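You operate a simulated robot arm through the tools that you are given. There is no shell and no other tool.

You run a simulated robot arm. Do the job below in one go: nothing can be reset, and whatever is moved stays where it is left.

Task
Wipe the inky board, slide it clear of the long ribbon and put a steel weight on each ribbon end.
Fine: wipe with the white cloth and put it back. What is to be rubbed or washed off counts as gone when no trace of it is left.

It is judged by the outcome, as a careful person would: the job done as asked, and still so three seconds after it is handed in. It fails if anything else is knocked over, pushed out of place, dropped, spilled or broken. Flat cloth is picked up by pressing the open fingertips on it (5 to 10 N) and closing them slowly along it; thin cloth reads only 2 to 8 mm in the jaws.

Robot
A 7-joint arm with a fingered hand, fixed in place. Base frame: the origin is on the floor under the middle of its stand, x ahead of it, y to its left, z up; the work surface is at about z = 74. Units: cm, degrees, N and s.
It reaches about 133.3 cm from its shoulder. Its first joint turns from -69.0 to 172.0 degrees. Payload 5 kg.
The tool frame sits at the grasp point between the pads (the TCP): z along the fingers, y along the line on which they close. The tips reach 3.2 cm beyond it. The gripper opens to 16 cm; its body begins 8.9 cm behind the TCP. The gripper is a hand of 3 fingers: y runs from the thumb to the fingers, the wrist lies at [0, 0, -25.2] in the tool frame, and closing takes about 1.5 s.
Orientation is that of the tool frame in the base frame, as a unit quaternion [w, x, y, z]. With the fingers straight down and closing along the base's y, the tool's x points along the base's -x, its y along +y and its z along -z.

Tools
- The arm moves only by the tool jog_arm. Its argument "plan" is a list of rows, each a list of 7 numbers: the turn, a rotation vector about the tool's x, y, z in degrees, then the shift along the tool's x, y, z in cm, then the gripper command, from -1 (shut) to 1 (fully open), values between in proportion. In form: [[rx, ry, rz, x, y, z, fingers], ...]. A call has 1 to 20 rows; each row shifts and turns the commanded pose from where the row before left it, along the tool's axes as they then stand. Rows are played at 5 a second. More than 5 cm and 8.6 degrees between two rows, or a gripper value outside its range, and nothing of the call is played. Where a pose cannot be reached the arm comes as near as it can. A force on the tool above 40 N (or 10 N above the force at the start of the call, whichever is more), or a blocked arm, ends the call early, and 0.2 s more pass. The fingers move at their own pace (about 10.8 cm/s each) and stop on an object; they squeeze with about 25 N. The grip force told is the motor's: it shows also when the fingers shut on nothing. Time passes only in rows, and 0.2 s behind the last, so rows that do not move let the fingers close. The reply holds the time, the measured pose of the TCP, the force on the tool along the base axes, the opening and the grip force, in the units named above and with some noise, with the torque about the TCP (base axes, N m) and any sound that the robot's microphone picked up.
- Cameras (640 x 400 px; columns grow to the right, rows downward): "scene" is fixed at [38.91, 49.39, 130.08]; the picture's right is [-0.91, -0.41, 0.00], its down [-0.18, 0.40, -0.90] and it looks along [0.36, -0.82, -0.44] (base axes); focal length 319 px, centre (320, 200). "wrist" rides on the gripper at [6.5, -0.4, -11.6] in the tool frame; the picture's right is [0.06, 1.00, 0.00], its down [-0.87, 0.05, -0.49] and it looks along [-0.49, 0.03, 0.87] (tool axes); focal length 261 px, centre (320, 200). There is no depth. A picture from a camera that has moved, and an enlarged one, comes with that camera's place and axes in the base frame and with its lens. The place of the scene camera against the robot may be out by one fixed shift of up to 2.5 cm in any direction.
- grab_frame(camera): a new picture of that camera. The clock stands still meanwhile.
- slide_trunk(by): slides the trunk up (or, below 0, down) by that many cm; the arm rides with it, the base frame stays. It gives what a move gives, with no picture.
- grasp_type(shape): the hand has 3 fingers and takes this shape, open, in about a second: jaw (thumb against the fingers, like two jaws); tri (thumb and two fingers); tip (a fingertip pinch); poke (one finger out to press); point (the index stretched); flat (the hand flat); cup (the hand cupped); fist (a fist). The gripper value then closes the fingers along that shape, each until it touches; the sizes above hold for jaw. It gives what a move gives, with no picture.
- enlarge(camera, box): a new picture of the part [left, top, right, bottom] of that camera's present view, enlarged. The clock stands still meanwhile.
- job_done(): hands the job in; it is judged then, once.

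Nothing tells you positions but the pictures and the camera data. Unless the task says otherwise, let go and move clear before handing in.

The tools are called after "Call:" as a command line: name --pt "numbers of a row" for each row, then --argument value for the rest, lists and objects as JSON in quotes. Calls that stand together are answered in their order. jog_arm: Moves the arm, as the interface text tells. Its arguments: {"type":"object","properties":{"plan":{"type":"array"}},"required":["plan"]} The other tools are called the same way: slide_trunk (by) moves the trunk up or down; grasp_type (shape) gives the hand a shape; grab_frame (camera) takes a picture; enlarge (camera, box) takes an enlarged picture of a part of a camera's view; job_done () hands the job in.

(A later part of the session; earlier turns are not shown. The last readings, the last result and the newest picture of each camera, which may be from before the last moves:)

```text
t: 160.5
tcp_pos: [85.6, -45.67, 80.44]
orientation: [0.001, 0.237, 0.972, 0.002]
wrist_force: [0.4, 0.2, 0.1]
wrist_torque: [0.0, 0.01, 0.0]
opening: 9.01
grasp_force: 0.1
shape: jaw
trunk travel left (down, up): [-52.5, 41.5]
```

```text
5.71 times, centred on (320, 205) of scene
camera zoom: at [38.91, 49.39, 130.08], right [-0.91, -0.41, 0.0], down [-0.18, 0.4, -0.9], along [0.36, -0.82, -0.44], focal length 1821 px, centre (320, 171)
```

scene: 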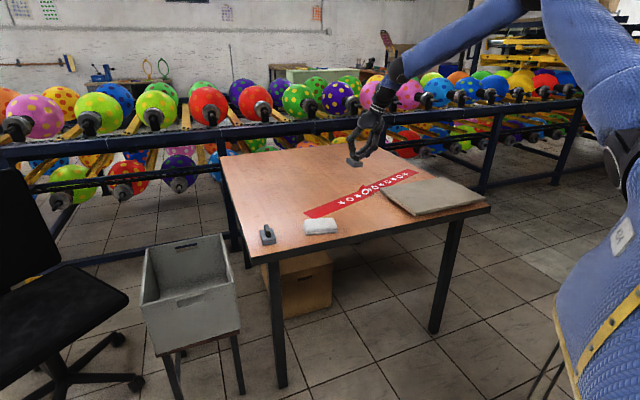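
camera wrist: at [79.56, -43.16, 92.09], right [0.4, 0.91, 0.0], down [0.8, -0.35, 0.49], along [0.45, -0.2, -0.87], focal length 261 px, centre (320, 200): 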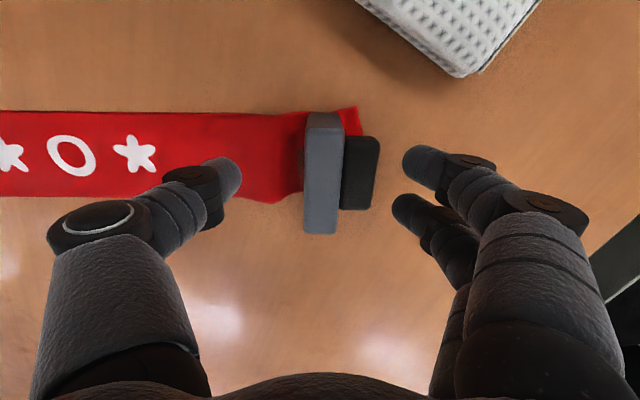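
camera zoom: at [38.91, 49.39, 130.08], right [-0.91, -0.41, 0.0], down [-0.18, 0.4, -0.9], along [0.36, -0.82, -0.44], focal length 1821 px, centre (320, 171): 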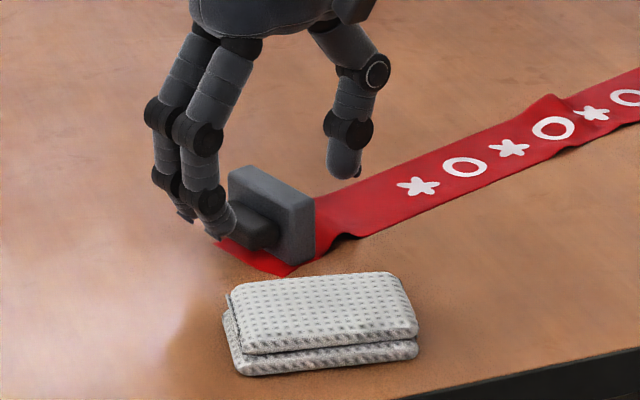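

The weight is standing on its side, centred between the jaws. I'll close on the plate.

Call:
jog_arm --pt "0 0 0 0 0 0 -0.1" --pt "0 0 0 0 0 0 -0.3" --pt "0 0 0 0 0 0 -0.45" --pt "0 0 0 0 0 0 -0.6" --pt "0 0 0 0 0 0 -0.7" --pt "0 0 0 0 0 0 -0.85" --pt "0 0 0 0 0 0 -1" --pt "0 0 0 0 0 0 -1" --pt "0 0 0 0 0 0 -1"

Call:
grab_frame --camera "wrist"

Call:
enlarge --camera "scene" --box '[280, 170, 360, 240]'

```text
t: 162.5
tcp_pos: [85.68, -45.72, 80.53]
orientation: [0.002, 0.236, 0.972, 0.001]
wrist_force: [-0.7, 0.3, 0.2]
wrist_torque: [0.01, -0.02, 0.0]
opening: 1.59
grasp_force: 25.2
shape: jaw
trunk travel left (down, up): [-52.5, 41.5]
```

```text
taken
camera wrist: at [79.56, -43.18, 92.08], right [0.4, 0.91, 0.0], down [0.8, -0.35, 0.49], along [0.45, -0.2, -0.87], focal length 261 px, centre (320, 200)
```

wrist: 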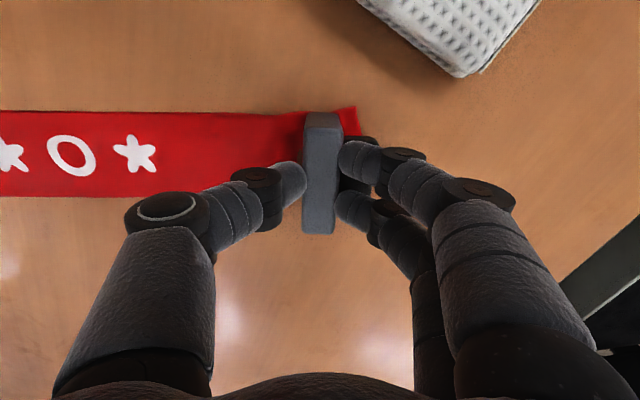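

```text
5.71 times, centred on (320, 205) of scene
camera zoom: at [38.91, 49.39, 130.08], right [-0.91, -0.41, 0.0], down [-0.18, 0.4, -0.9], along [0.36, -0.82, -0.44], focal length 1821 px, centre (320, 171)
```

zoom: 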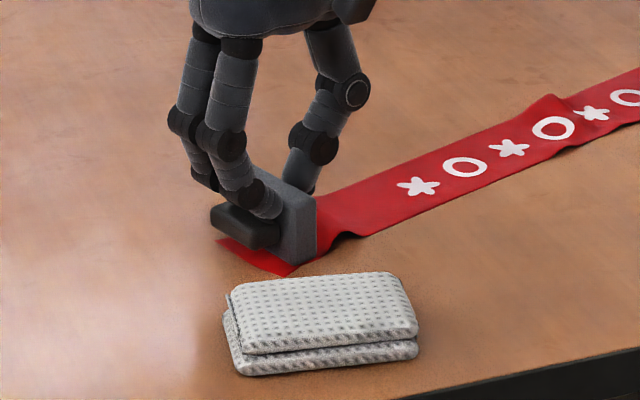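

Good grip on the plate (1.6 cm). I'll lift it carefully.

Call:
jog_arm --pt "0 0 0 0 0 -0.3 -1" --pt "0 0 0 0 0 -0.4 -1" --pt "0 0 0 0 0 -0.6 -1" --pt "0 0 0 0 0 -0.8 -1" --pt "0 0 0 0 0 -1.0 -1" --pt "0 0 0 0 0 -1.0 -1" --pt "0 0 0 0 0 0 -1"

Call:
grab_frame --camera "wrist"

Call:
enlarge --camera "scene" --box '[270, 150, 390, 240]'

```text
t: 164.1
tcp_pos: [85.62, -45.63, 84.6]
orientation: [0.0, 0.237, 0.971, 0.002]
wrist_force: [-0.1, 1.3, -4.5]
wrist_torque: [0.01, 0.02, 0.01]
opening: 1.59
grasp_force: 24.9
shape: jaw
trunk travel left (down, up): [-52.5, 41.5]
```

```text
taken
camera wrist: at [79.57, -43.24, 96.16], right [0.4, 0.91, 0.0], down [0.8, -0.35, 0.49], along [0.45, -0.2, -0.87], focal length 261 px, centre (320, 200)
```

wrist: 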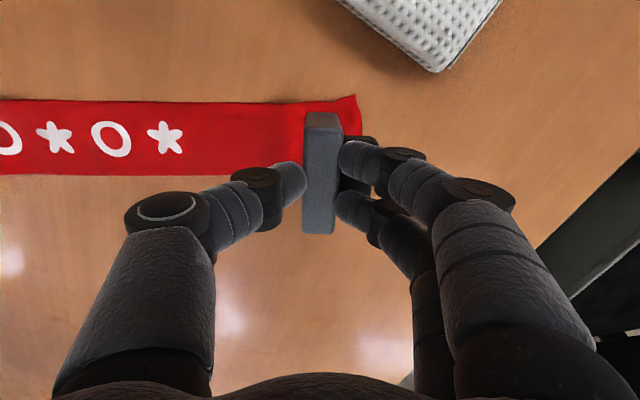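

```text
4.44 times, centred on (330, 195) of scene
camera zoom: at [38.91, 49.39, 130.08], right [-0.91, -0.41, 0.0], down [-0.18, 0.4, -0.9], along [0.36, -0.82, -0.44], focal length 1416 px, centre (276, 222)
```

zoom: 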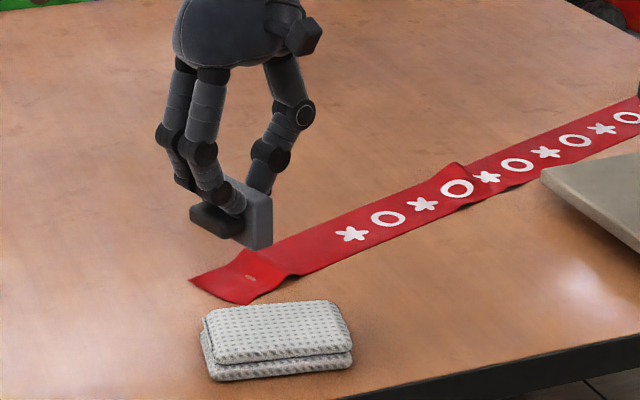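

It's held securely this time. I'll carry it slowly to a clear patch of bare table near (71, -53), where I can set it upright before the final placement.

Call:
jog_arm --pt "0 0 0 0 0 -1 -1" --pt "0 0 0 0.4 -0.6 -1 -1" --pt "0 0 0 0.8 -1.1 -0.7 -1" --pt "0 0 0 1.2 -1.66 -0.4 -1" --pt "0 0 0 1.2 -1.66 -0.3 -1" --pt "0 0 0 1.2 -1.66 0 -1" --pt "0 0 0 1.2 -1.66 0 -1" --pt "0 0 0 1.2 -1.66 0 -1" --pt "0 0 0 1.2 -1.66 0 -1" --pt "0 0 0 1.2 -1.66 0 -1" --pt "0 0 0 0.8 -1.1 0 -1" --pt "0 0 0 0.4 -0.55 0 -1" --pt "0 0 0 0 0 0 -1"

Call:
grab_frame --camera "wrist"

Call:
enlarge --camera "scene" --box '[270, 130, 430, 240]'

```text
t: 166.9
tcp_pos: [69.03, -54.01, 88.13]
orientation: [0.0, 0.237, 0.972, 0.001]
wrist_force: [-0.4, 0.0, -4.7]
wrist_torque: [-0.01, 0.01, 0.03]
opening: 1.62
grasp_force: 25.0
shape: jaw
trunk travel left (down, up): [-52.5, 41.5]
```

```text
taken
camera wrist: at [63.0, -51.52, 99.58], right [0.4, 0.91, 0.0], down [0.8, -0.35, 0.49], along [0.45, -0.2, -0.87], focal length 261 px, centre (320, 200)
```

wrist: 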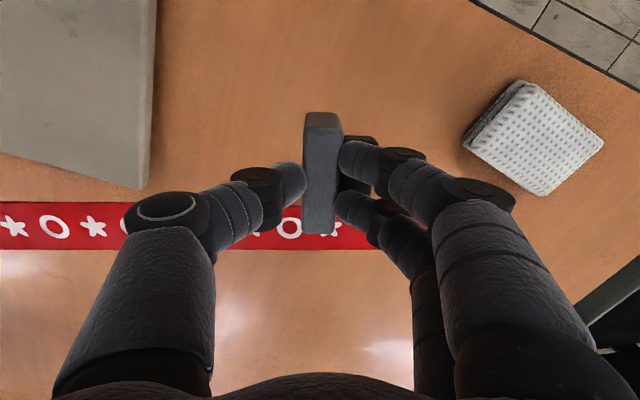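

```text
3.64 times, centred on (350, 185) of scene
camera zoom: at [38.91, 49.39, 130.08], right [-0.91, -0.41, 0.0], down [-0.18, 0.4, -0.9], along [0.36, -0.82, -0.44], focal length 1159 px, centre (211, 254)
```

zoom: 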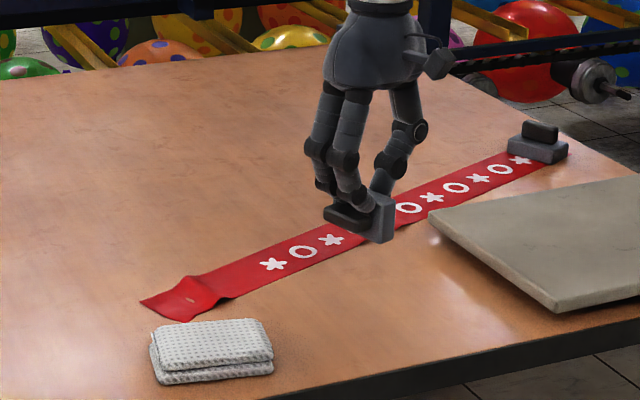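

Now I'll tilt the hand about 52° so the weight's base comes round toward the table.

Call:
jog_arm --pt "-4 0 0 0 0 0 -1" --pt "-4.4 0 0 0 0 0 -1" --pt "-4.4 0 0 0 0 0 -1" --pt "-4.4 0 0 0 0 0 -1" --pt "-4.4 0 0 0 0 0 -1" --pt "-4.4 0 0 0 0 0 -1" --pt "0 0 0 0 0 0 -1"

Call:
grab_frame --camera "scene"

Call:
grab_frame --camera "wrist"

```text
t: 168.5
tcp_pos: [69.06, -53.97, 88.05]
orientation: [0.054, 0.23, 0.946, 0.22]
wrist_force: [0.4, 0.0, -3.5]
wrist_torque: [-0.04, 0.11, 0.0]
opening: 1.59
grasp_force: 25.2
shape: jaw
trunk travel left (down, up): [-52.5, 41.5]
```

```text
taken
```

scene: 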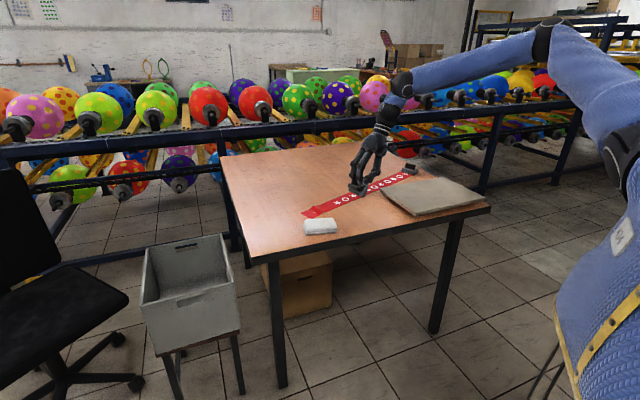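

```text
taken
camera wrist: at [60.71, -55.95, 98.21], right [0.36, 0.82, 0.44], down [0.69, -0.55, 0.47], along [0.63, 0.14, -0.77], focal length 261 px, centre (320, 200)
```

wrist: 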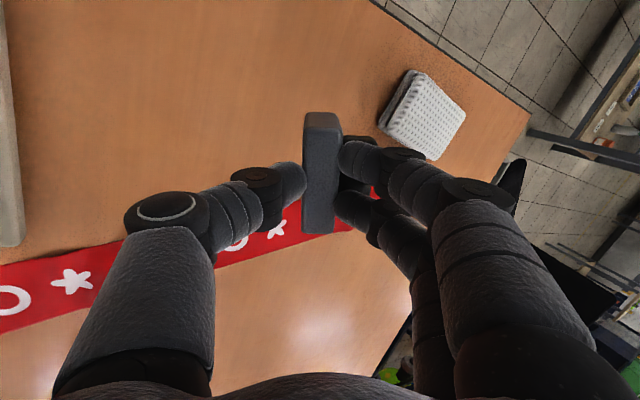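

The tilt is going the right way, with the handle turning upward. Continuing.

Call:
jog_arm --pt "-4.4 0 0 0 0 0 -1" --pt "-4.4 0 0 0 0 0 -1" --pt "-4.4 0 0 0 0 0 -1" --pt "-4.4 0 0 0 0 0 -1" --pt "-4.4 0 0 0 0 0 -1" --pt "-4.4 0 0 0 0 0 -1" --pt "0 0 0 0 0 0 -1"

Call:
enlarge --camera "scene" --box '[310, 110, 430, 230]'

Call:
grab_frame --camera "wrist"

```text
t: 170.1
tcp_pos: [68.98, -54.13, 88.05]
orientation: [0.107, 0.212, 0.871, 0.43]
wrist_force: [-0.6, 0.8, -4.6]
wrist_torque: [-0.13, 0.1, 0.0]
opening: 1.57
grasp_force: 25.2
shape: jaw
trunk travel left (down, up): [-52.5, 41.5]
```

```text
3.33 times, centred on (370, 170) of scene
camera zoom: at [38.91, 49.39, 130.08], right [-0.91, -0.41, 0.0], down [-0.18, 0.4, -0.9], along [0.36, -0.82, -0.44], focal length 1062 px, centre (153, 300)
```

zoom: 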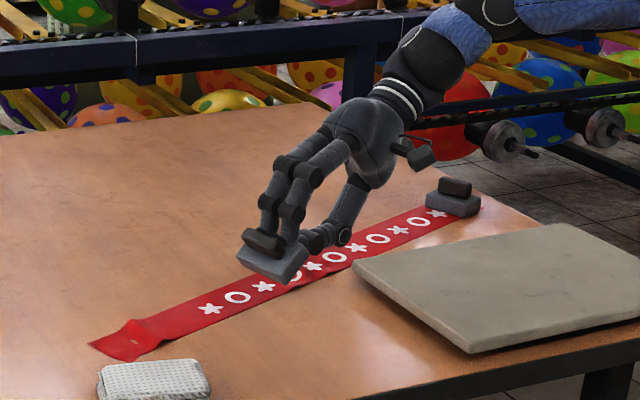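

```text
taken
camera wrist: at [58.89, -59.48, 94.66], right [0.22, 0.57, 0.79], down [0.61, -0.72, 0.34], along [0.76, 0.4, -0.5], focal length 261 px, centre (320, 200)
```

wrist: 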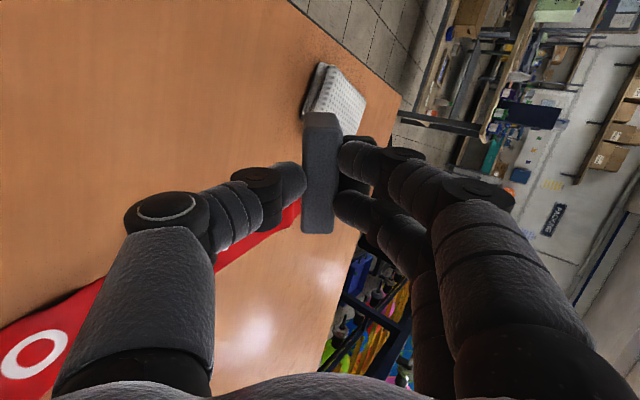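

The weight is nearly base-down over bare table. I'll lower it until its lower edge touches.

Call:
jog_arm --pt "0 0 0 0 -0.8 0.607 -1" --pt "0 0 0 0 -1.588 1.214 -1" --pt "0 0 0 0 -1.588 1.214 -1" --pt "0 0 0 0 -1.588 1.214 -1" --pt "0 0 0 0 -0.8 0.607 -1" --pt "0 0 0 0 0 0 -1"

Call:
enlarge --camera "scene" --box '[310, 130, 430, 230]'

```text
t: 171.5
tcp_pos: [69.03, -54.03, 79.87]
orientation: [0.106, 0.212, 0.871, 0.43]
wrist_force: [-0.1, 0.4, -5.0]
wrist_torque: [-0.1, 0.08, 0.0]
opening: 1.59
grasp_force: 25.2
shape: jaw
trunk travel left (down, up): [-52.5, 41.5]
```

```text
4.00 times, centred on (370, 180) of scene
camera zoom: at [38.91, 49.39, 130.08], right [-0.91, -0.41, 0.0], down [-0.18, 0.4, -0.9], along [0.36, -0.82, -0.44], focal length 1274 px, centre (120, 280)
```

zoom: 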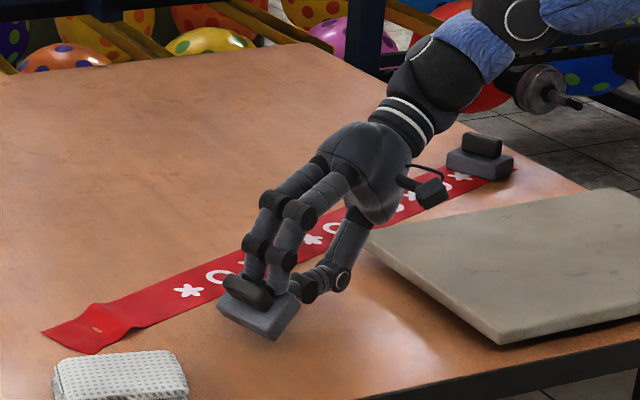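

Call:
jog_arm --pt "0 0 0 0 -0.238 0.182 -1" --pt "0 0 0 0 -0.238 0.182 -1" --pt "0 0 0 0 -0.238 0.182 -1" --pt "0 0 0 0 0 0 -1"

```text
t: 172.5
tcp_pos: [68.96, -54.07, 78.98]
orientation: [0.105, 0.212, 0.871, 0.43]
wrist_force: [0.2, 0.6, -4.2]
wrist_torque: [-0.16, 0.08, -0.02]
opening: 1.57
grasp_force: 25.2
shape: jaw
trunk travel left (down, up): [-52.5, 41.5]
```

Call:
jog_arm --pt "0 0 0 0 -0.159 0.121 -1" --pt "0 0 0 0 -0.159 0.121 -1" --pt "0 0 0 0 0 0 -1"

```text
t: 173.3
tcp_pos: [69.04, -54.04, 78.78]
orientation: [0.106, 0.212, 0.871, 0.431]
wrist_force: [0.1, -3.6, 3.9]
wrist_torque: [0.11, -0.05, -0.04]
opening: 1.6
grasp_force: 24.4
shape: jaw
trunk travel left (down, up): [-52.5, 41.5]
```

The lower edge touches. I'll open gradually so the plate settles down onto the thumb.

Call:
jog_arm --pt "0 0 0 0 0 0 -0.78" --pt "0 0 0 0 0 0 -0.74" --pt "0 0 0 0 0 0 -0.7" --pt "0 0 0 0 0 0 -0.66" --pt "0 0 0 0 0 0 -0.62" --pt "0 0 0 0 0 0 -0.6" --pt "0 0 0 0 0 0 -0.6"

Call:
enlarge --camera "scene" --box '[320, 160, 400, 230]'

Call:
grab_frame --camera "wrist"

```text
t: 174.9
tcp_pos: [69.03, -53.99, 78.69]
orientation: [0.105, 0.212, 0.871, 0.431]
wrist_force: [-0.8, -0.9, 0.4]
wrist_torque: [0.02, 0.0, 0.06]
opening: 3.15
grasp_force: 0.0
shape: jaw
trunk travel left (down, up): [-52.5, 41.5]
```

```text
5.71 times, centred on (360, 195) of scene
camera zoom: at [38.91, 49.39, 130.08], right [-0.91, -0.41, 0.0], down [-0.18, 0.4, -0.9], along [0.36, -0.82, -0.44], focal length 1821 px, centre (91, 229)
```

zoom: 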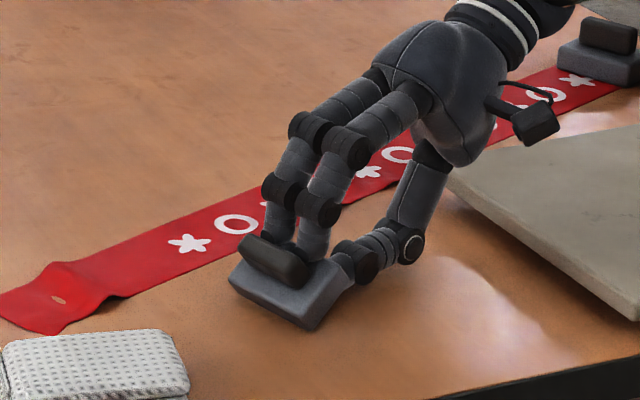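

```text
taken
camera wrist: at [58.88, -59.53, 85.4], right [0.22, 0.57, 0.79], down [0.61, -0.72, 0.34], along [0.76, 0.4, -0.5], focal length 261 px, centre (320, 200)
```

wrist: 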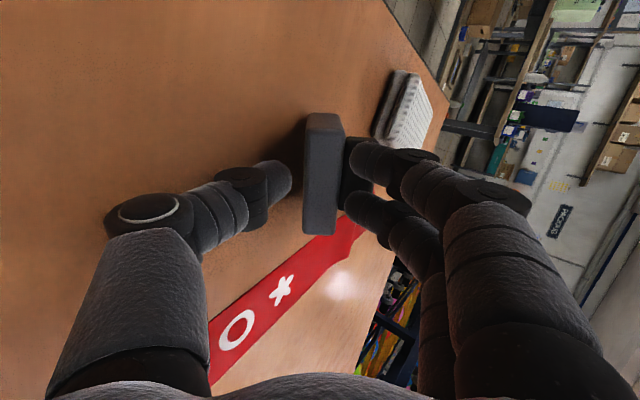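

The handle is resting against the fingertips and holding the weight partly tilted. I'll draw the hand back slowly along its own axis so it settles down onto its base.

Call:
jog_arm --pt "0 0 0 0 0 -0.2 -0.6" --pt "0 0 0 0 0 -0.2 -0.6" --pt "0 0 0 0 0 -0.2 -0.6" --pt "0 0 0 0 0 -0.2 -0.6" --pt "0 0 0 0 0 0 -0.6"

Call:
enlarge --camera "scene" --box '[320, 160, 400, 230]'

Call:
grab_frame --camera "wrist"

```text
t: 176.1
tcp_pos: [68.7, -54.6, 79.13]
orientation: [0.106, 0.212, 0.871, 0.431]
wrist_force: [-0.8, -1.3, -0.3]
wrist_torque: [-0.01, 0.0, 0.02]
opening: 3.13
grasp_force: 0.1
shape: jaw
trunk travel left (down, up): [-52.5, 41.5]
```

```text
5.71 times, centred on (360, 195) of scene
camera zoom: at [38.91, 49.39, 130.08], right [-0.91, -0.41, 0.0], down [-0.18, 0.4, -0.9], along [0.36, -0.82, -0.44], focal length 1821 px, centre (91, 229)
```

zoom: 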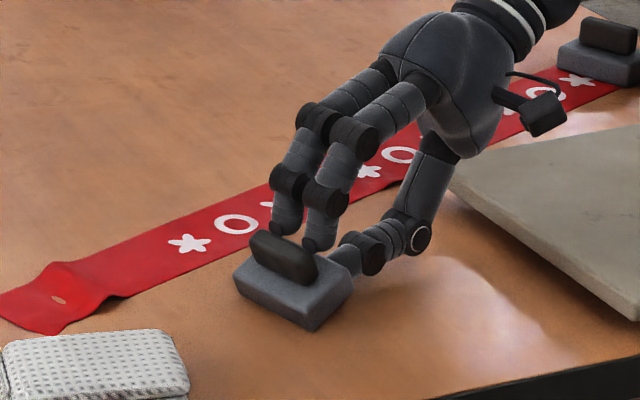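

```text
taken
camera wrist: at [58.59, -60.12, 85.87], right [0.22, 0.57, 0.79], down [0.61, -0.72, 0.34], along [0.76, 0.4, -0.5], focal length 261 px, centre (320, 200)
```

wrist: 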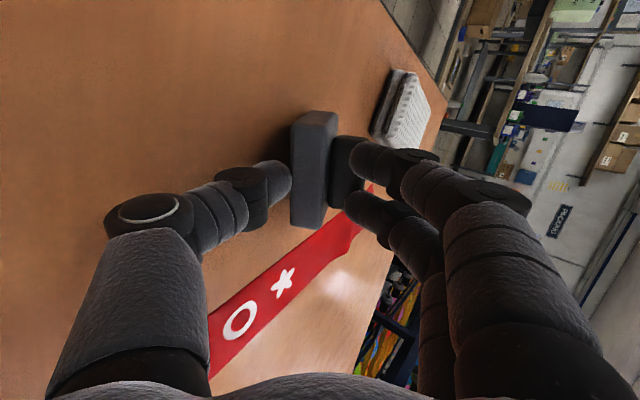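

It's settling as intended. I'll continue drawing back.

Call:
jog_arm --pt "0 0 0 0 0 -0.25 -0.6" --pt "0 0 0 0 0 -0.25 -0.6" --pt "0 0 0 0 0 -0.25 -0.6" --pt "0 0 0 0 0 -0.25 -0.6" --pt "0 0 0 0 0 0 -0.6"

Call:
enlarge --camera "scene" --box '[320, 160, 400, 230]'

Call:
grab_frame --camera "wrist"

```text
t: 177.3
tcp_pos: [68.34, -55.31, 79.7]
orientation: [0.106, 0.212, 0.871, 0.43]
wrist_force: [0.9, -0.7, -1.0]
wrist_torque: [0.02, -0.04, -0.01]
opening: 3.17
grasp_force: 0.0
shape: jaw
trunk travel left (down, up): [-52.5, 41.5]
```

```text
5.71 times, centred on (360, 195) of scene
camera zoom: at [38.91, 49.39, 130.08], right [-0.91, -0.41, 0.0], down [-0.18, 0.4, -0.9], along [0.36, -0.82, -0.44], focal length 1821 px, centre (91, 229)
```

zoom: 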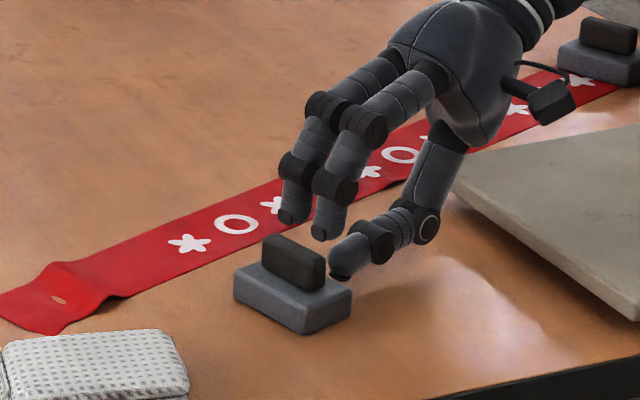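

```text
taken
camera wrist: at [58.22, -60.8, 86.46], right [0.22, 0.57, 0.79], down [0.61, -0.72, 0.34], along [0.76, 0.4, -0.5], focal length 261 px, centre (320, 200)
```

wrist: 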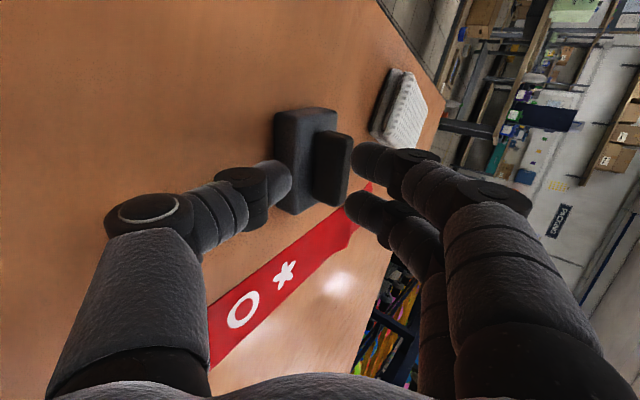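

The weight stands upright on its base again. I'll back the hand away, rise and return it to vertical.

Call:
jog_arm --pt "0 0 0 0 0 -1 -0.6" --pt "0 0 0 0 0 -2 -0.6" --pt "0 0 0 0 0 -3 -0.6" --pt "0 0 0 0 2.4 -1.8 -0.6" --pt "0 0 0 0 3.2 -2.4 -0.5" --pt "0 0 0 0 3.2 -2.4 -0.3" --pt "0 0 0 0 3.2 -2.4 0" --pt "7.5 0 0 0 0 0 0" --pt "7.5 0 0 0 0 0 0" --pt "7.5 0 0 0 0 0 0" --pt "7.5 0 0 0 0 0 0" --pt "7.5 0 0 0 0 0 0" --pt "7.5 0 0 0 0 0 0" --pt "7.5 0 0 0 0 0 0" --pt "0 0 0 0 0 0 0"

Call:
grab_frame --camera "wrist"

Call:
enlarge --camera "scene" --box '[270, 140, 450, 250]'

```text
t: 178.0
tcp_pos: [64.1, -57.65, 77.46]
orientation: [0.07, 0.225, 0.874, 0.424]
wrist_force: [-14.9, -2.2, 39.8]
wrist_torque: [-1.79, 1.49, -0.53]
opening: 2.83
grasp_force: 0.0
shape: jaw
trunk travel left (down, up): [-52.5, 41.5]
stopped in row 3: the force on the tool passed its limit at 222 N (the readings are from after the stop); the commanded pose is now the measured one
```

```text
taken
camera wrist: at [54.58, -63.3, 85.02], right [0.28, 0.57, 0.77], down [0.64, -0.71, 0.29], along [0.72, 0.41, -0.56], focal length 261 px, centre (320, 200)
```

wrist: 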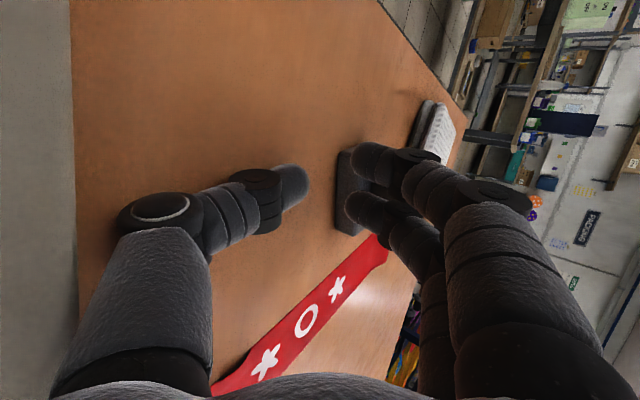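

```text
3.56 times, centred on (360, 195) of scene
camera zoom: at [38.91, 49.39, 130.08], right [-0.91, -0.41, 0.0], down [-0.18, 0.4, -0.9], along [0.36, -0.82, -0.44], focal length 1133 px, centre (178, 218)
```

zoom: 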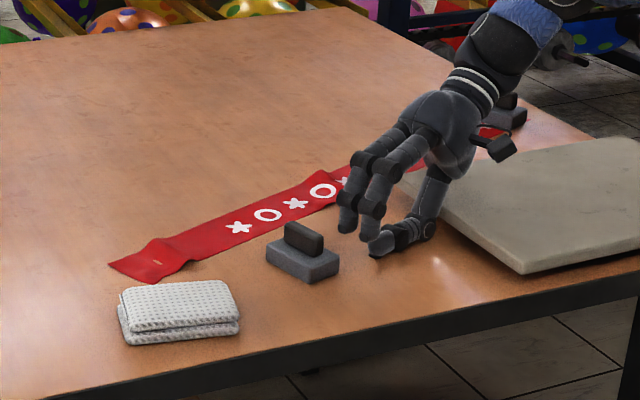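

The hand bumped something while backing off (force stop). I'll first rise straight up gently, then check everything.

Call:
jog_arm --pt "0 0 0 0.034 0.386 -0.315 -0.6" --pt "0 0 0 0.034 0.386 -0.315 -0.6" --pt "0 0 0 0.068 0.773 -0.629 -0.6" --pt "0 0 0 0.068 0.773 -0.629 -0.6" --pt "0 0 0 0 0 0 -0.6"

Call:
grab_frame --camera "scene"

Call:
grab_frame --camera "wrist"

```text
t: 179.2
tcp_pos: [64.19, -57.89, 79.87]
orientation: [0.068, 0.227, 0.874, 0.423]
wrist_force: [0.0, 0.2, -0.4]
wrist_torque: [-0.03, -0.03, -0.01]
opening: 3.16
grasp_force: 0.0
shape: jaw
trunk travel left (down, up): [-52.5, 41.5]
```

```text
taken
```

scene: 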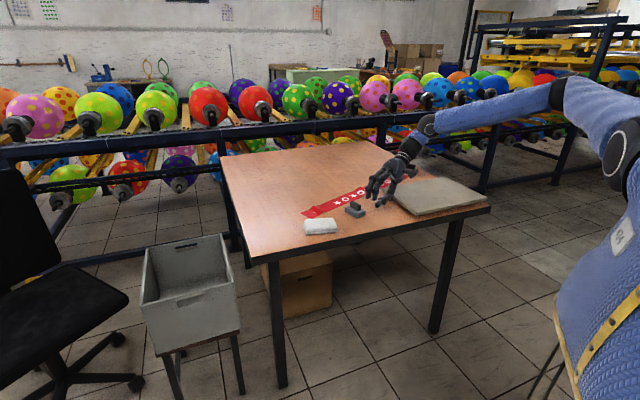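

```text
taken
camera wrist: at [54.6, -63.41, 87.4], right [0.29, 0.57, 0.77], down [0.64, -0.72, 0.29], along [0.72, 0.41, -0.56], focal length 261 px, centre (320, 200)
```

wrist: 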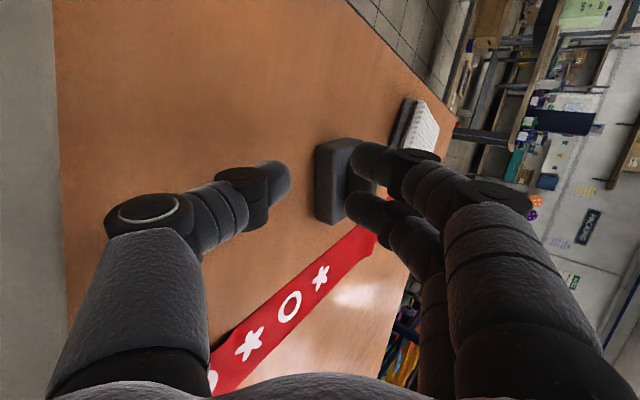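

No force now. I'll rise in small steps and check that the arm follows as commanded.

Call:
jog_arm --pt "0 0 0 0.068 0.773 -0.629 -0.6" --pt "0 0 0 0.068 0.773 -0.629 -0.6" --pt "0 0 0 0.068 0.773 -0.629 -0.6" --pt "0 0 0 0.068 0.773 -0.629 -0.6" --pt "0 0 0 0 0 0 -0.6"

Call:
enlarge --camera "scene" --box '[280, 130, 500, 260]'

```text
t: 180.4
tcp_pos: [64.21, -57.82, 83.92]
orientation: [0.068, 0.228, 0.875, 0.423]
wrist_force: [0.5, -0.1, -0.1]
wrist_torque: [0.02, 0.03, -0.05]
opening: 3.19
grasp_force: 0.1
shape: jaw
trunk travel left (down, up): [-52.5, 41.5]
```

```text
2.91 times, centred on (390, 195) of scene
camera zoom: at [38.91, 49.39, 130.08], right [-0.91, -0.41, 0.0], down [-0.18, 0.4, -0.9], along [0.36, -0.82, -0.44], focal length 927 px, centre (116, 214)
```

zoom: 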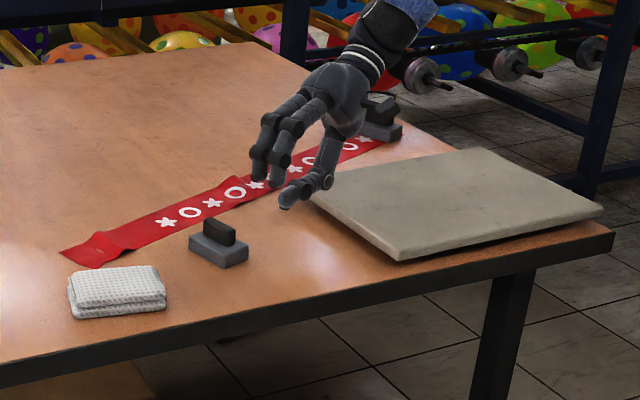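

The board and other items haven't moved. I'll keep rising and then bring the hand back to vertical.

Call:
jog_arm --pt "0 0 0 0.136 1.546 -1.258 -0.6" --pt "0 0 0 0.136 1.546 -1.258 -0.6" --pt "0 0 0 0.136 1.546 -1.258 -0.4" --pt "0 0 0 0.136 1.546 -1.258 -0.2" --pt "0 0 0 0.136 1.546 -1.258 0" --pt "0 0 0 0.136 1.546 -1.258 0" --pt "0 0 0 0 0 0 0"

Call:
jog_arm --pt "6 0 0 0 0 0 0" --pt "6 0 0 0 0 0 0" --pt "6 0 0 0 0 0 0" --pt "6 0 0 0 0 0 0" --pt "6 0 0 0 0 0 0" --pt "6 0 0 0 0 0 0" --pt "6 0 0 0 0 0 0" --pt "6 0 0 0 0 0 0" --pt "3 0 0 0 0 0 0" --pt "0 0 0 0 0 0 0"

Call:
grab_frame --camera "wrist"

Call:
enlarge --camera "scene" --box '[270, 140, 490, 260]'

```text
t: 182.0
tcp_pos: [64.26, -57.77, 96.05]
orientation: [0.069, 0.228, 0.874, 0.424]
wrist_force: [0.6, 0.0, 0.5]
wrist_torque: [0.0, 0.02, 0.0]
opening: 7.94
grasp_force: 0.0
shape: jaw
trunk travel left (down, up): [-52.5, 41.5]
```

```text
t: 184.2
tcp_pos: [64.19, -57.79, 95.92]
orientation: [-0.036, 0.235, 0.971, 0.006]
wrist_force: [-0.3, -0.9, 0.3]
wrist_torque: [0.02, 0.05, 0.02]
opening: 7.95
grasp_force: 0.0
shape: jaw
trunk travel left (down, up): [-52.5, 41.5]
```

```text
taken
camera wrist: at [59.07, -55.61, 107.95], right [0.4, 0.92, 0.0], down [0.83, -0.36, 0.43], along [0.39, -0.17, -0.9], focal length 261 px, centre (320, 200)
```

wrist: 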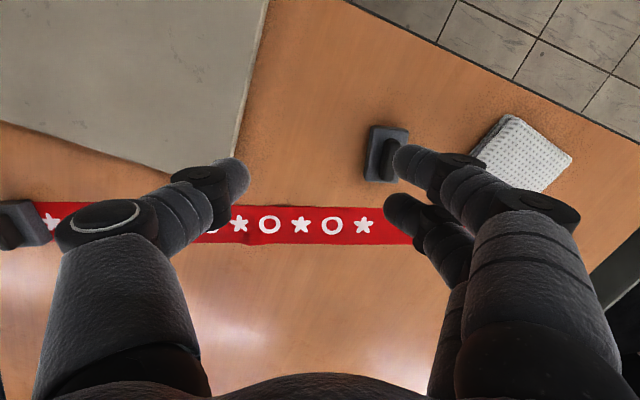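

```text
2.91 times, centred on (380, 200) of scene
camera zoom: at [38.91, 49.39, 130.08], right [-0.91, -0.41, 0.0], down [-0.18, 0.4, -0.9], along [0.36, -0.82, -0.44], focal length 927 px, centre (146, 200)
```

zoom: 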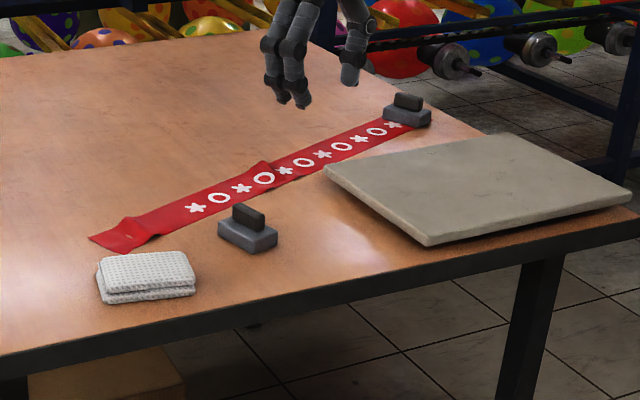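

All is in order: weight 1 is on the left end, the board and cloth are in place, and weight 2 is upright. The ribbon's right end has small folds again, so I'll go back there and draw it straight once more.

Call:
jog_arm --pt "0 -4.2 0 0 0 0 0" --pt "0 0 -8.36 0 0 0 0" --pt "0 0 -8.36 0 0 0 0" --pt "0 0 -8.36 0 0 0 0" --pt "0 0 -8.36 0 0 0 0" --pt "0 0 -8.36 0 0 0 0" --pt "0 0 -8.36 0 0 0 0" --pt "0 0 -8.36 0 0 0 -0.3" --pt "0 0 -8.36 0 0 0 -0.3" --pt "0 0 -8.36 0 0 0 -0.3" --pt "0 0 -8.36 0 0 0 -0.3" --pt "0 0 -8.36 0 0 0 -0.3" --pt "0 0 0 -3.12 -2.18 0.5 -0.5" --pt "0 0 0 -3.12 -2.18 0.5 -0.5" --pt "0 0 0 -3.12 -2.18 0.5 -0.5" --pt "0 0 0 -3.12 -2.18 0.5 -0.81" --pt "0 0 0 -3.12 -2.18 0.5 -0.81" --pt "0 0 0 -3.12 -2.18 0.5 -0.81" --pt "0 0 0 0 0 0 -0.81"

Call:
grab_frame --camera "wrist"

Call:
enlarge --camera "scene" --box '[280, 160, 400, 240]'

```text
t: 188.2
tcp_pos: [84.07, -46.32, 93.01]
orientation: [-0.003, -0.535, 0.845, -0.002]
wrist_force: [-1.0, -0.2, 0.1]
wrist_torque: [0.0, 0.0, 0.01]
opening: 1.58
grasp_force: 0.0
shape: jaw
trunk travel left (down, up): [-52.5, 41.5]
```

```text
taken
camera wrist: at [81.67, -52.5, 104.62], right [-0.93, 0.37, 0.0], down [0.32, 0.81, 0.49], along [0.18, 0.45, -0.87], focal length 261 px, centre (320, 200)
```

wrist: 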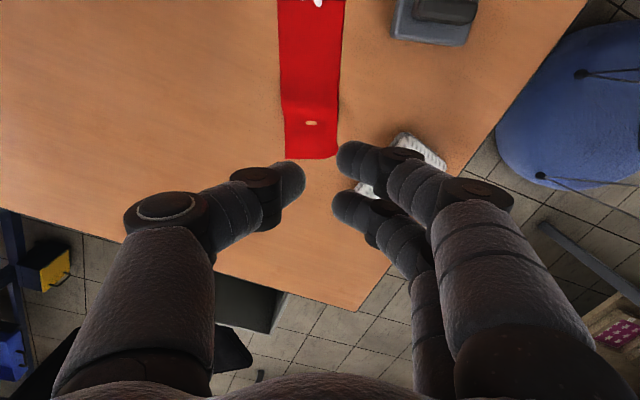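

```text
5.00 times, centred on (340, 200) of scene
camera zoom: at [38.91, 49.39, 130.08], right [-0.91, -0.41, 0.0], down [-0.18, 0.4, -0.9], along [0.36, -0.82, -0.44], focal length 1593 px, centre (220, 200)
```

zoom: 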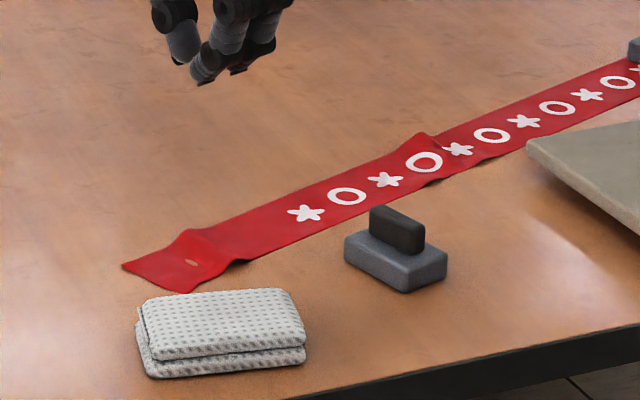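

The right end is at about (86.7, -42.6), with roughly 1.5 cm of slack. I'll press 3 cm in from the end and draw it outward again.

Call:
jog_arm --pt "0 0 0 -1.53 -0.86 0 -0.81" --pt "0 0 0 0 0 4 -0.81" --pt "0 0 0 0 0 4 -0.81" --pt "0 0 0 0 0 4 -0.81" --pt "0 0 0 0 0 2.5 -0.81" --pt "0 0 0 0 0 0.7 -0.81" --pt "0 0 0 0 0 0 -0.81"

Call:
grab_frame --camera "wrist"

```text
t: 189.8
tcp_pos: [85.49, -45.59, 77.55]
orientation: [-0.003, -0.536, 0.844, -0.002]
wrist_force: [0.0, 0.3, 0.8]
wrist_torque: [0.0, -0.02, -0.01]
opening: 1.58
grasp_force: 0.0
shape: jaw
trunk travel left (down, up): [-52.5, 41.5]
```

```text
taken
camera wrist: at [83.01, -51.68, 89.19], right [-0.93, 0.37, 0.0], down [0.32, 0.81, 0.49], along [0.18, 0.45, -0.87], focal length 261 px, centre (320, 200)
```

wrist: 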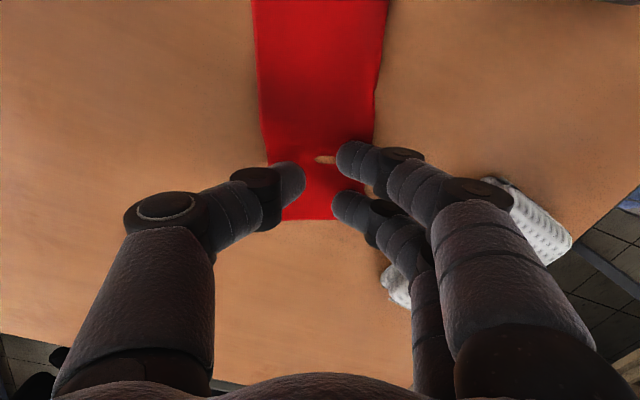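

Call:
jog_arm --pt "0 0 0 0 0 0.12 -0.81" --pt "0 0 0 0 0 0.1 -0.81" --pt "0 0 0 0 0 0 -0.81"

```text
t: 190.6
tcp_pos: [85.44, -45.54, 77.32]
orientation: [-0.003, -0.536, 0.844, -0.001]
wrist_force: [0.0, -0.9, 3.3]
wrist_torque: [-0.02, -0.03, -0.02]
opening: 1.56
grasp_force: 0.0
shape: jaw
trunk travel left (down, up): [-52.5, 41.5]
```

Call:
jog_arm --pt "0 0 0 0 0 0.08 -0.81" --pt "0 0 0 -0.25 0 0 -0.81" --pt "0 0 0 -0.25 0 0 -0.81" --pt "0 0 0 -0.25 0 0 -0.81" --pt "0 0 0 -0.25 0 0 -0.81" --pt "0 0 0 -0.25 0 0 -0.81" --pt "0 0 0 0 0 0 -0.81"

Call:
grab_frame --camera "wrist"

Call:
enlarge --camera "scene" --box '[280, 160, 430, 240]'

```text
t: 192.2
tcp_pos: [86.0, -44.31, 77.36]
orientation: [-0.003, -0.535, 0.845, -0.002]
wrist_force: [-1.7, -2.5, 8.3]
wrist_torque: [-0.07, -0.02, -0.04]
opening: 1.56
grasp_force: 0.2
shape: jaw
trunk travel left (down, up): [-52.5, 41.5]
```

```text
taken
camera wrist: at [83.57, -50.47, 88.98], right [-0.93, 0.37, 0.0], down [0.32, 0.81, 0.49], along [0.18, 0.45, -0.87], focal length 261 px, centre (320, 200)
```

wrist: 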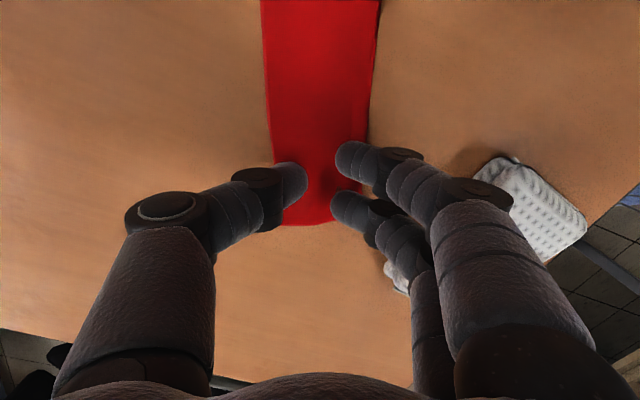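

```text
4.27 times, centred on (355, 200) of scene
camera zoom: at [38.91, 49.39, 130.08], right [-0.91, -0.41, 0.0], down [-0.18, 0.4, -0.9], along [0.36, -0.82, -0.44], focal length 1359 px, centre (171, 200)
```

zoom: 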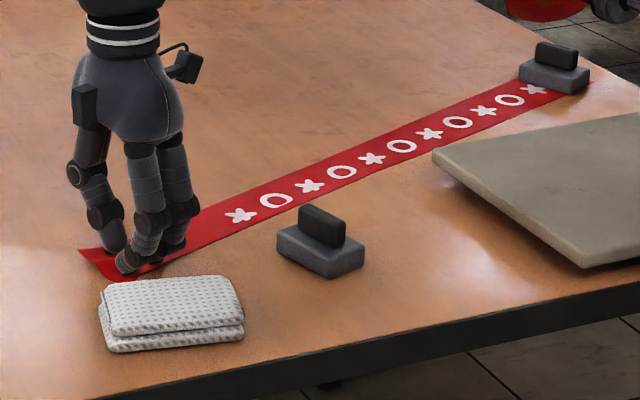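

Straight and flat again. I'll lift off, turn the hand to match weight 2's handle and go over it.

Call:
jog_arm --pt "0 0 0 0 0 -0.3 -0.81" --pt "0 0 0 0 0 -1 -0.81" --pt "0 0 0 0 0 -3 -0.81" --pt "0 0 0 0 0 -4 -0.81" --pt "0 0 0 0 0 -4 -0.6" --pt "0 0 0 0 0 -4 -0.3" --pt "0 0 0 0 0 -2 -0.3" --pt "0 0 8.4 0 0 0 -0.3" --pt "0 0 8.4 0 0 0 -0.3" --pt "0 0 8.4 0 0 0 -0.3" --pt "0 0 8.4 0 0 0 -0.3" --pt "0 0 8.4 0 0 0 -0.3" --pt "0 0 8.4 0 0 0 -0.3" --pt "0 0 8.4 0 0 0 -0.3" --pt "0 0 8.4 0 0 0 -0.3" --pt "0 0 8.4 0 0 0 -0.3" --pt "0 0 8.4 0 0 0 -0.3" --pt "0 0 8.4 0 0 0 -0.3" --pt "0 0 0 0 0 0 -0.3"

Call:
grab_frame --camera "wrist"

Call:
enlarge --camera "scene" --box '[280, 160, 430, 240]'

```text
t: 196.2
tcp_pos: [85.98, -44.2, 95.58]
orientation: [0.0, 0.239, 0.971, -0.004]
wrist_force: [-0.2, -1.1, 0.2]
wrist_torque: [-0.03, -0.01, -0.02]
opening: 5.58
grasp_force: 0.1
shape: jaw
trunk travel left (down, up): [-52.5, 41.5]
```

```text
taken
camera wrist: at [80.09, -41.65, 107.16], right [0.41, 0.91, -0.01], down [0.8, -0.35, 0.49], along [0.45, -0.21, -0.87], focal length 261 px, centre (320, 200)
```

wrist: 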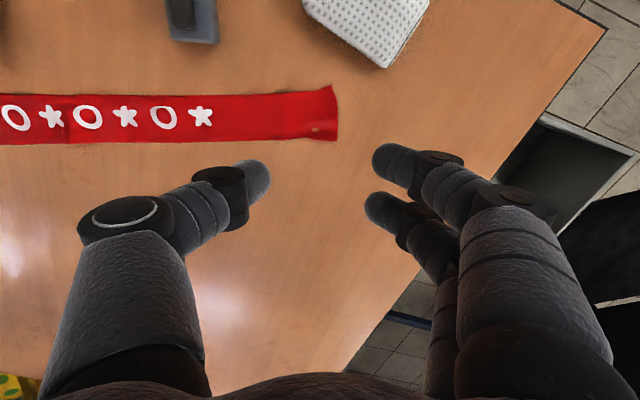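

```text
4.27 times, centred on (355, 200) of scene
camera zoom: at [38.91, 49.39, 130.08], right [-0.91, -0.41, 0.0], down [-0.18, 0.4, -0.9], along [0.36, -0.82, -0.44], focal length 1359 px, centre (171, 200)
```

zoom: 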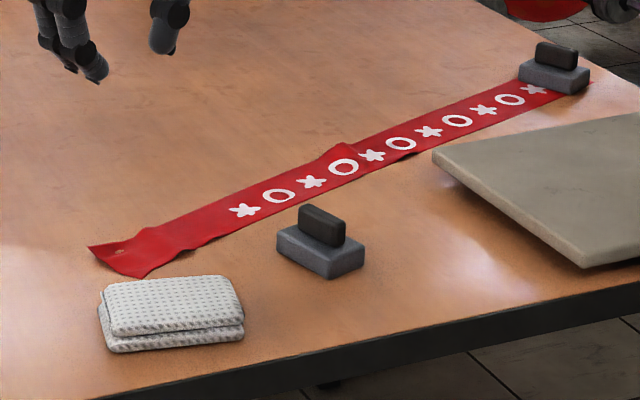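

Call:
jog_arm --pt "0 0 0 1.72 -2.35 0.5 -0.3" --pt "0 0 0 1.72 -2.35 0.5 -0.3" --pt "0 0 0 1.72 -2.35 0.5 -0.3" --pt "0 0 0 1.72 -2.35 0.5 -0.3" --pt "0 0 0 1.72 -2.35 0.5 -0.3" --pt "0 0 0 1.72 -2.35 0.5 -0.3" --pt "0 0 0 0 0 0 -0.3" --pt "0 0 0 0 0 0 -0.3"

Call:
grab_frame --camera "wrist"

Call:
enlarge --camera "wrist" --box '[240, 60, 400, 220]'

```text
t: 198.0
tcp_pos: [70.24, -52.02, 92.85]
orientation: [-0.001, 0.239, 0.971, -0.003]
wrist_force: [0.3, 0.5, 0.2]
wrist_torque: [0.01, -0.05, 0.0]
opening: 5.57
grasp_force: 0.0
shape: jaw
trunk travel left (down, up): [-52.5, 41.5]
```

```text
taken
camera wrist: at [64.32, -49.44, 104.2], right [0.41, 0.91, -0.01], down [0.8, -0.35, 0.49], along [0.45, -0.21, -0.87], focal length 261 px, centre (320, 200)
```

wrist: 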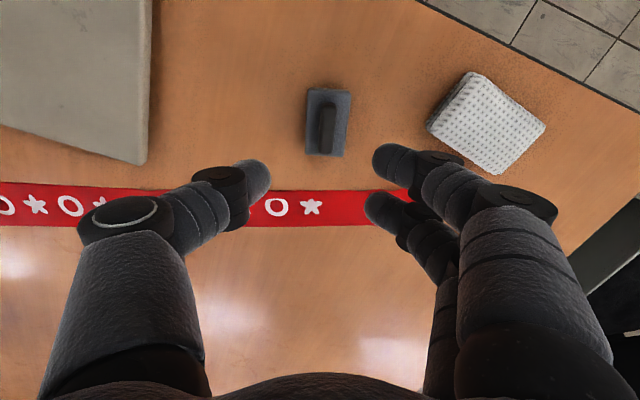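

```text
2.50 times, centred on (320, 140) of wrist
camera zoom: at [64.32, -49.44, 104.2], right [0.41, 0.91, -0.01], down [0.8, -0.35, 0.49], along [0.45, -0.21, -0.87], focal length 652 px, centre (320, 350)
```

zoom: 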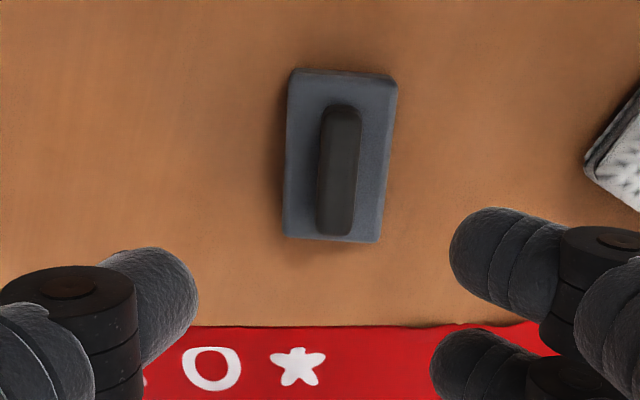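

Weight 2's handle is at (70.5, -51.7) and aligned with the hand within 1°. I'll lower onto it with an upright, well-aligned grip this time.

Call:
jog_arm --pt "0 0 0 -0.08 0.4 0 -0.3" --pt "0 0 0 0 0 4 -0.3" --pt "0 0 0 0 0 4 -0.3" --pt "0 0 0 0 0 3 -0.3" --pt "0 0 0 0 0 1 -0.3" --pt "0 0 0 0 0 0 -0.3"

Call:
grab_frame --camera "wrist"

Call:
enlarge --camera "scene" --box '[320, 170, 400, 230]'

```text
t: 199.4
tcp_pos: [70.54, -51.68, 80.55]
orientation: [-0.002, 0.239, 0.971, -0.003]
wrist_force: [-0.5, -0.3, 0.4]
wrist_torque: [-0.02, 0.0, 0.01]
opening: 5.54
grasp_force: 0.0
shape: jaw
trunk travel left (down, up): [-52.5, 41.5]
```

```text
taken
camera wrist: at [64.61, -49.15, 92.22], right [0.41, 0.91, -0.01], down [0.8, -0.35, 0.49], along [0.45, -0.21, -0.87], focal length 261 px, centre (320, 200)
```

wrist: 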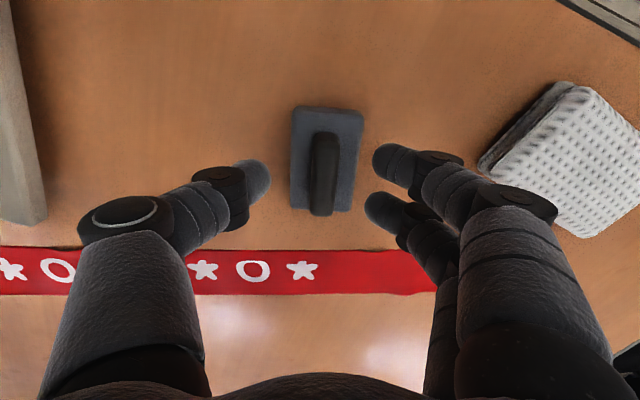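

```text
6.67 times, centred on (360, 200) of scene
camera zoom: at [38.91, 49.39, 130.08], right [-0.91, -0.41, 0.0], down [-0.18, 0.4, -0.9], along [0.36, -0.82, -0.44], focal length 2124 px, centre (53, 200)
```

zoom: 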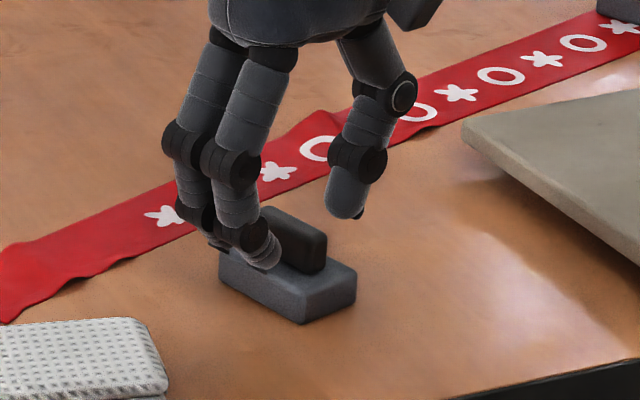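

Call:
jog_arm --pt "0 0 0 0.4 0 0.5 -0.3" --pt "0 0 0 0 0 0.5 -0.3" --pt "0 0 0 0 0 0.35 -0.3" --pt "0 0 0 0 0 0 -0.3" --pt "0 0 0 0 0 0 -0.45" --pt "0 0 0 0 0 0 -0.6" --pt "0 0 0 0 0 0 -0.7" --pt "0 0 0 0 0 0 -0.8" --pt "0 0 0 0 0 0 -0.9" --pt "0 0 0 0 0 0 -1" --pt "0 0 0 0 0 0 -1" --pt "0 0 0 0 0 0 -1"

Call:
grab_frame --camera "wrist"

Call:
enlarge --camera "scene" --box '[320, 170, 400, 230]'

```text
t: 202.0
tcp_pos: [70.22, -51.54, 79.39]
orientation: [0.0, 0.239, 0.971, -0.003]
wrist_force: [2.9, 2.2, 9.1]
wrist_torque: [0.11, -0.17, -0.03]
opening: 2.0
grasp_force: 24.9
shape: jaw
trunk travel left (down, up): [-52.5, 41.5]
```

```text
taken
camera wrist: at [64.25, -48.92, 90.96], right [0.41, 0.91, -0.01], down [0.8, -0.35, 0.49], along [0.45, -0.21, -0.87], focal length 261 px, centre (320, 200)
```

wrist: 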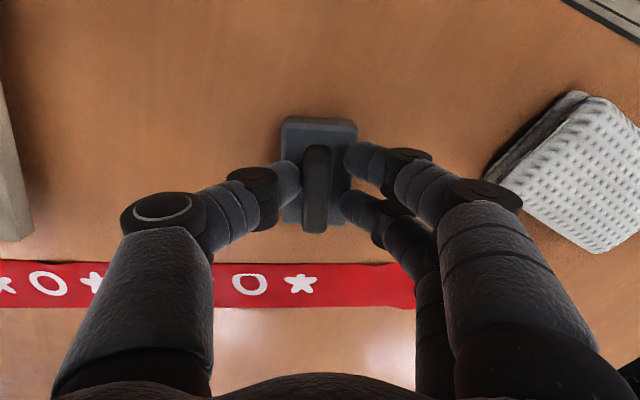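

```text
6.67 times, centred on (360, 200) of scene
camera zoom: at [38.91, 49.39, 130.08], right [-0.91, -0.41, 0.0], down [-0.18, 0.4, -0.9], along [0.36, -0.82, -0.44], focal length 2124 px, centre (53, 200)
```

zoom: 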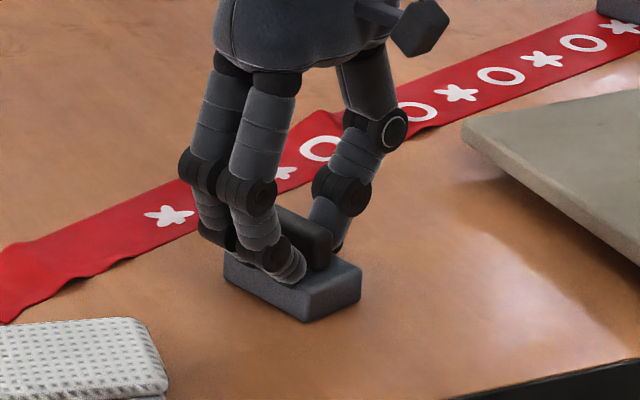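

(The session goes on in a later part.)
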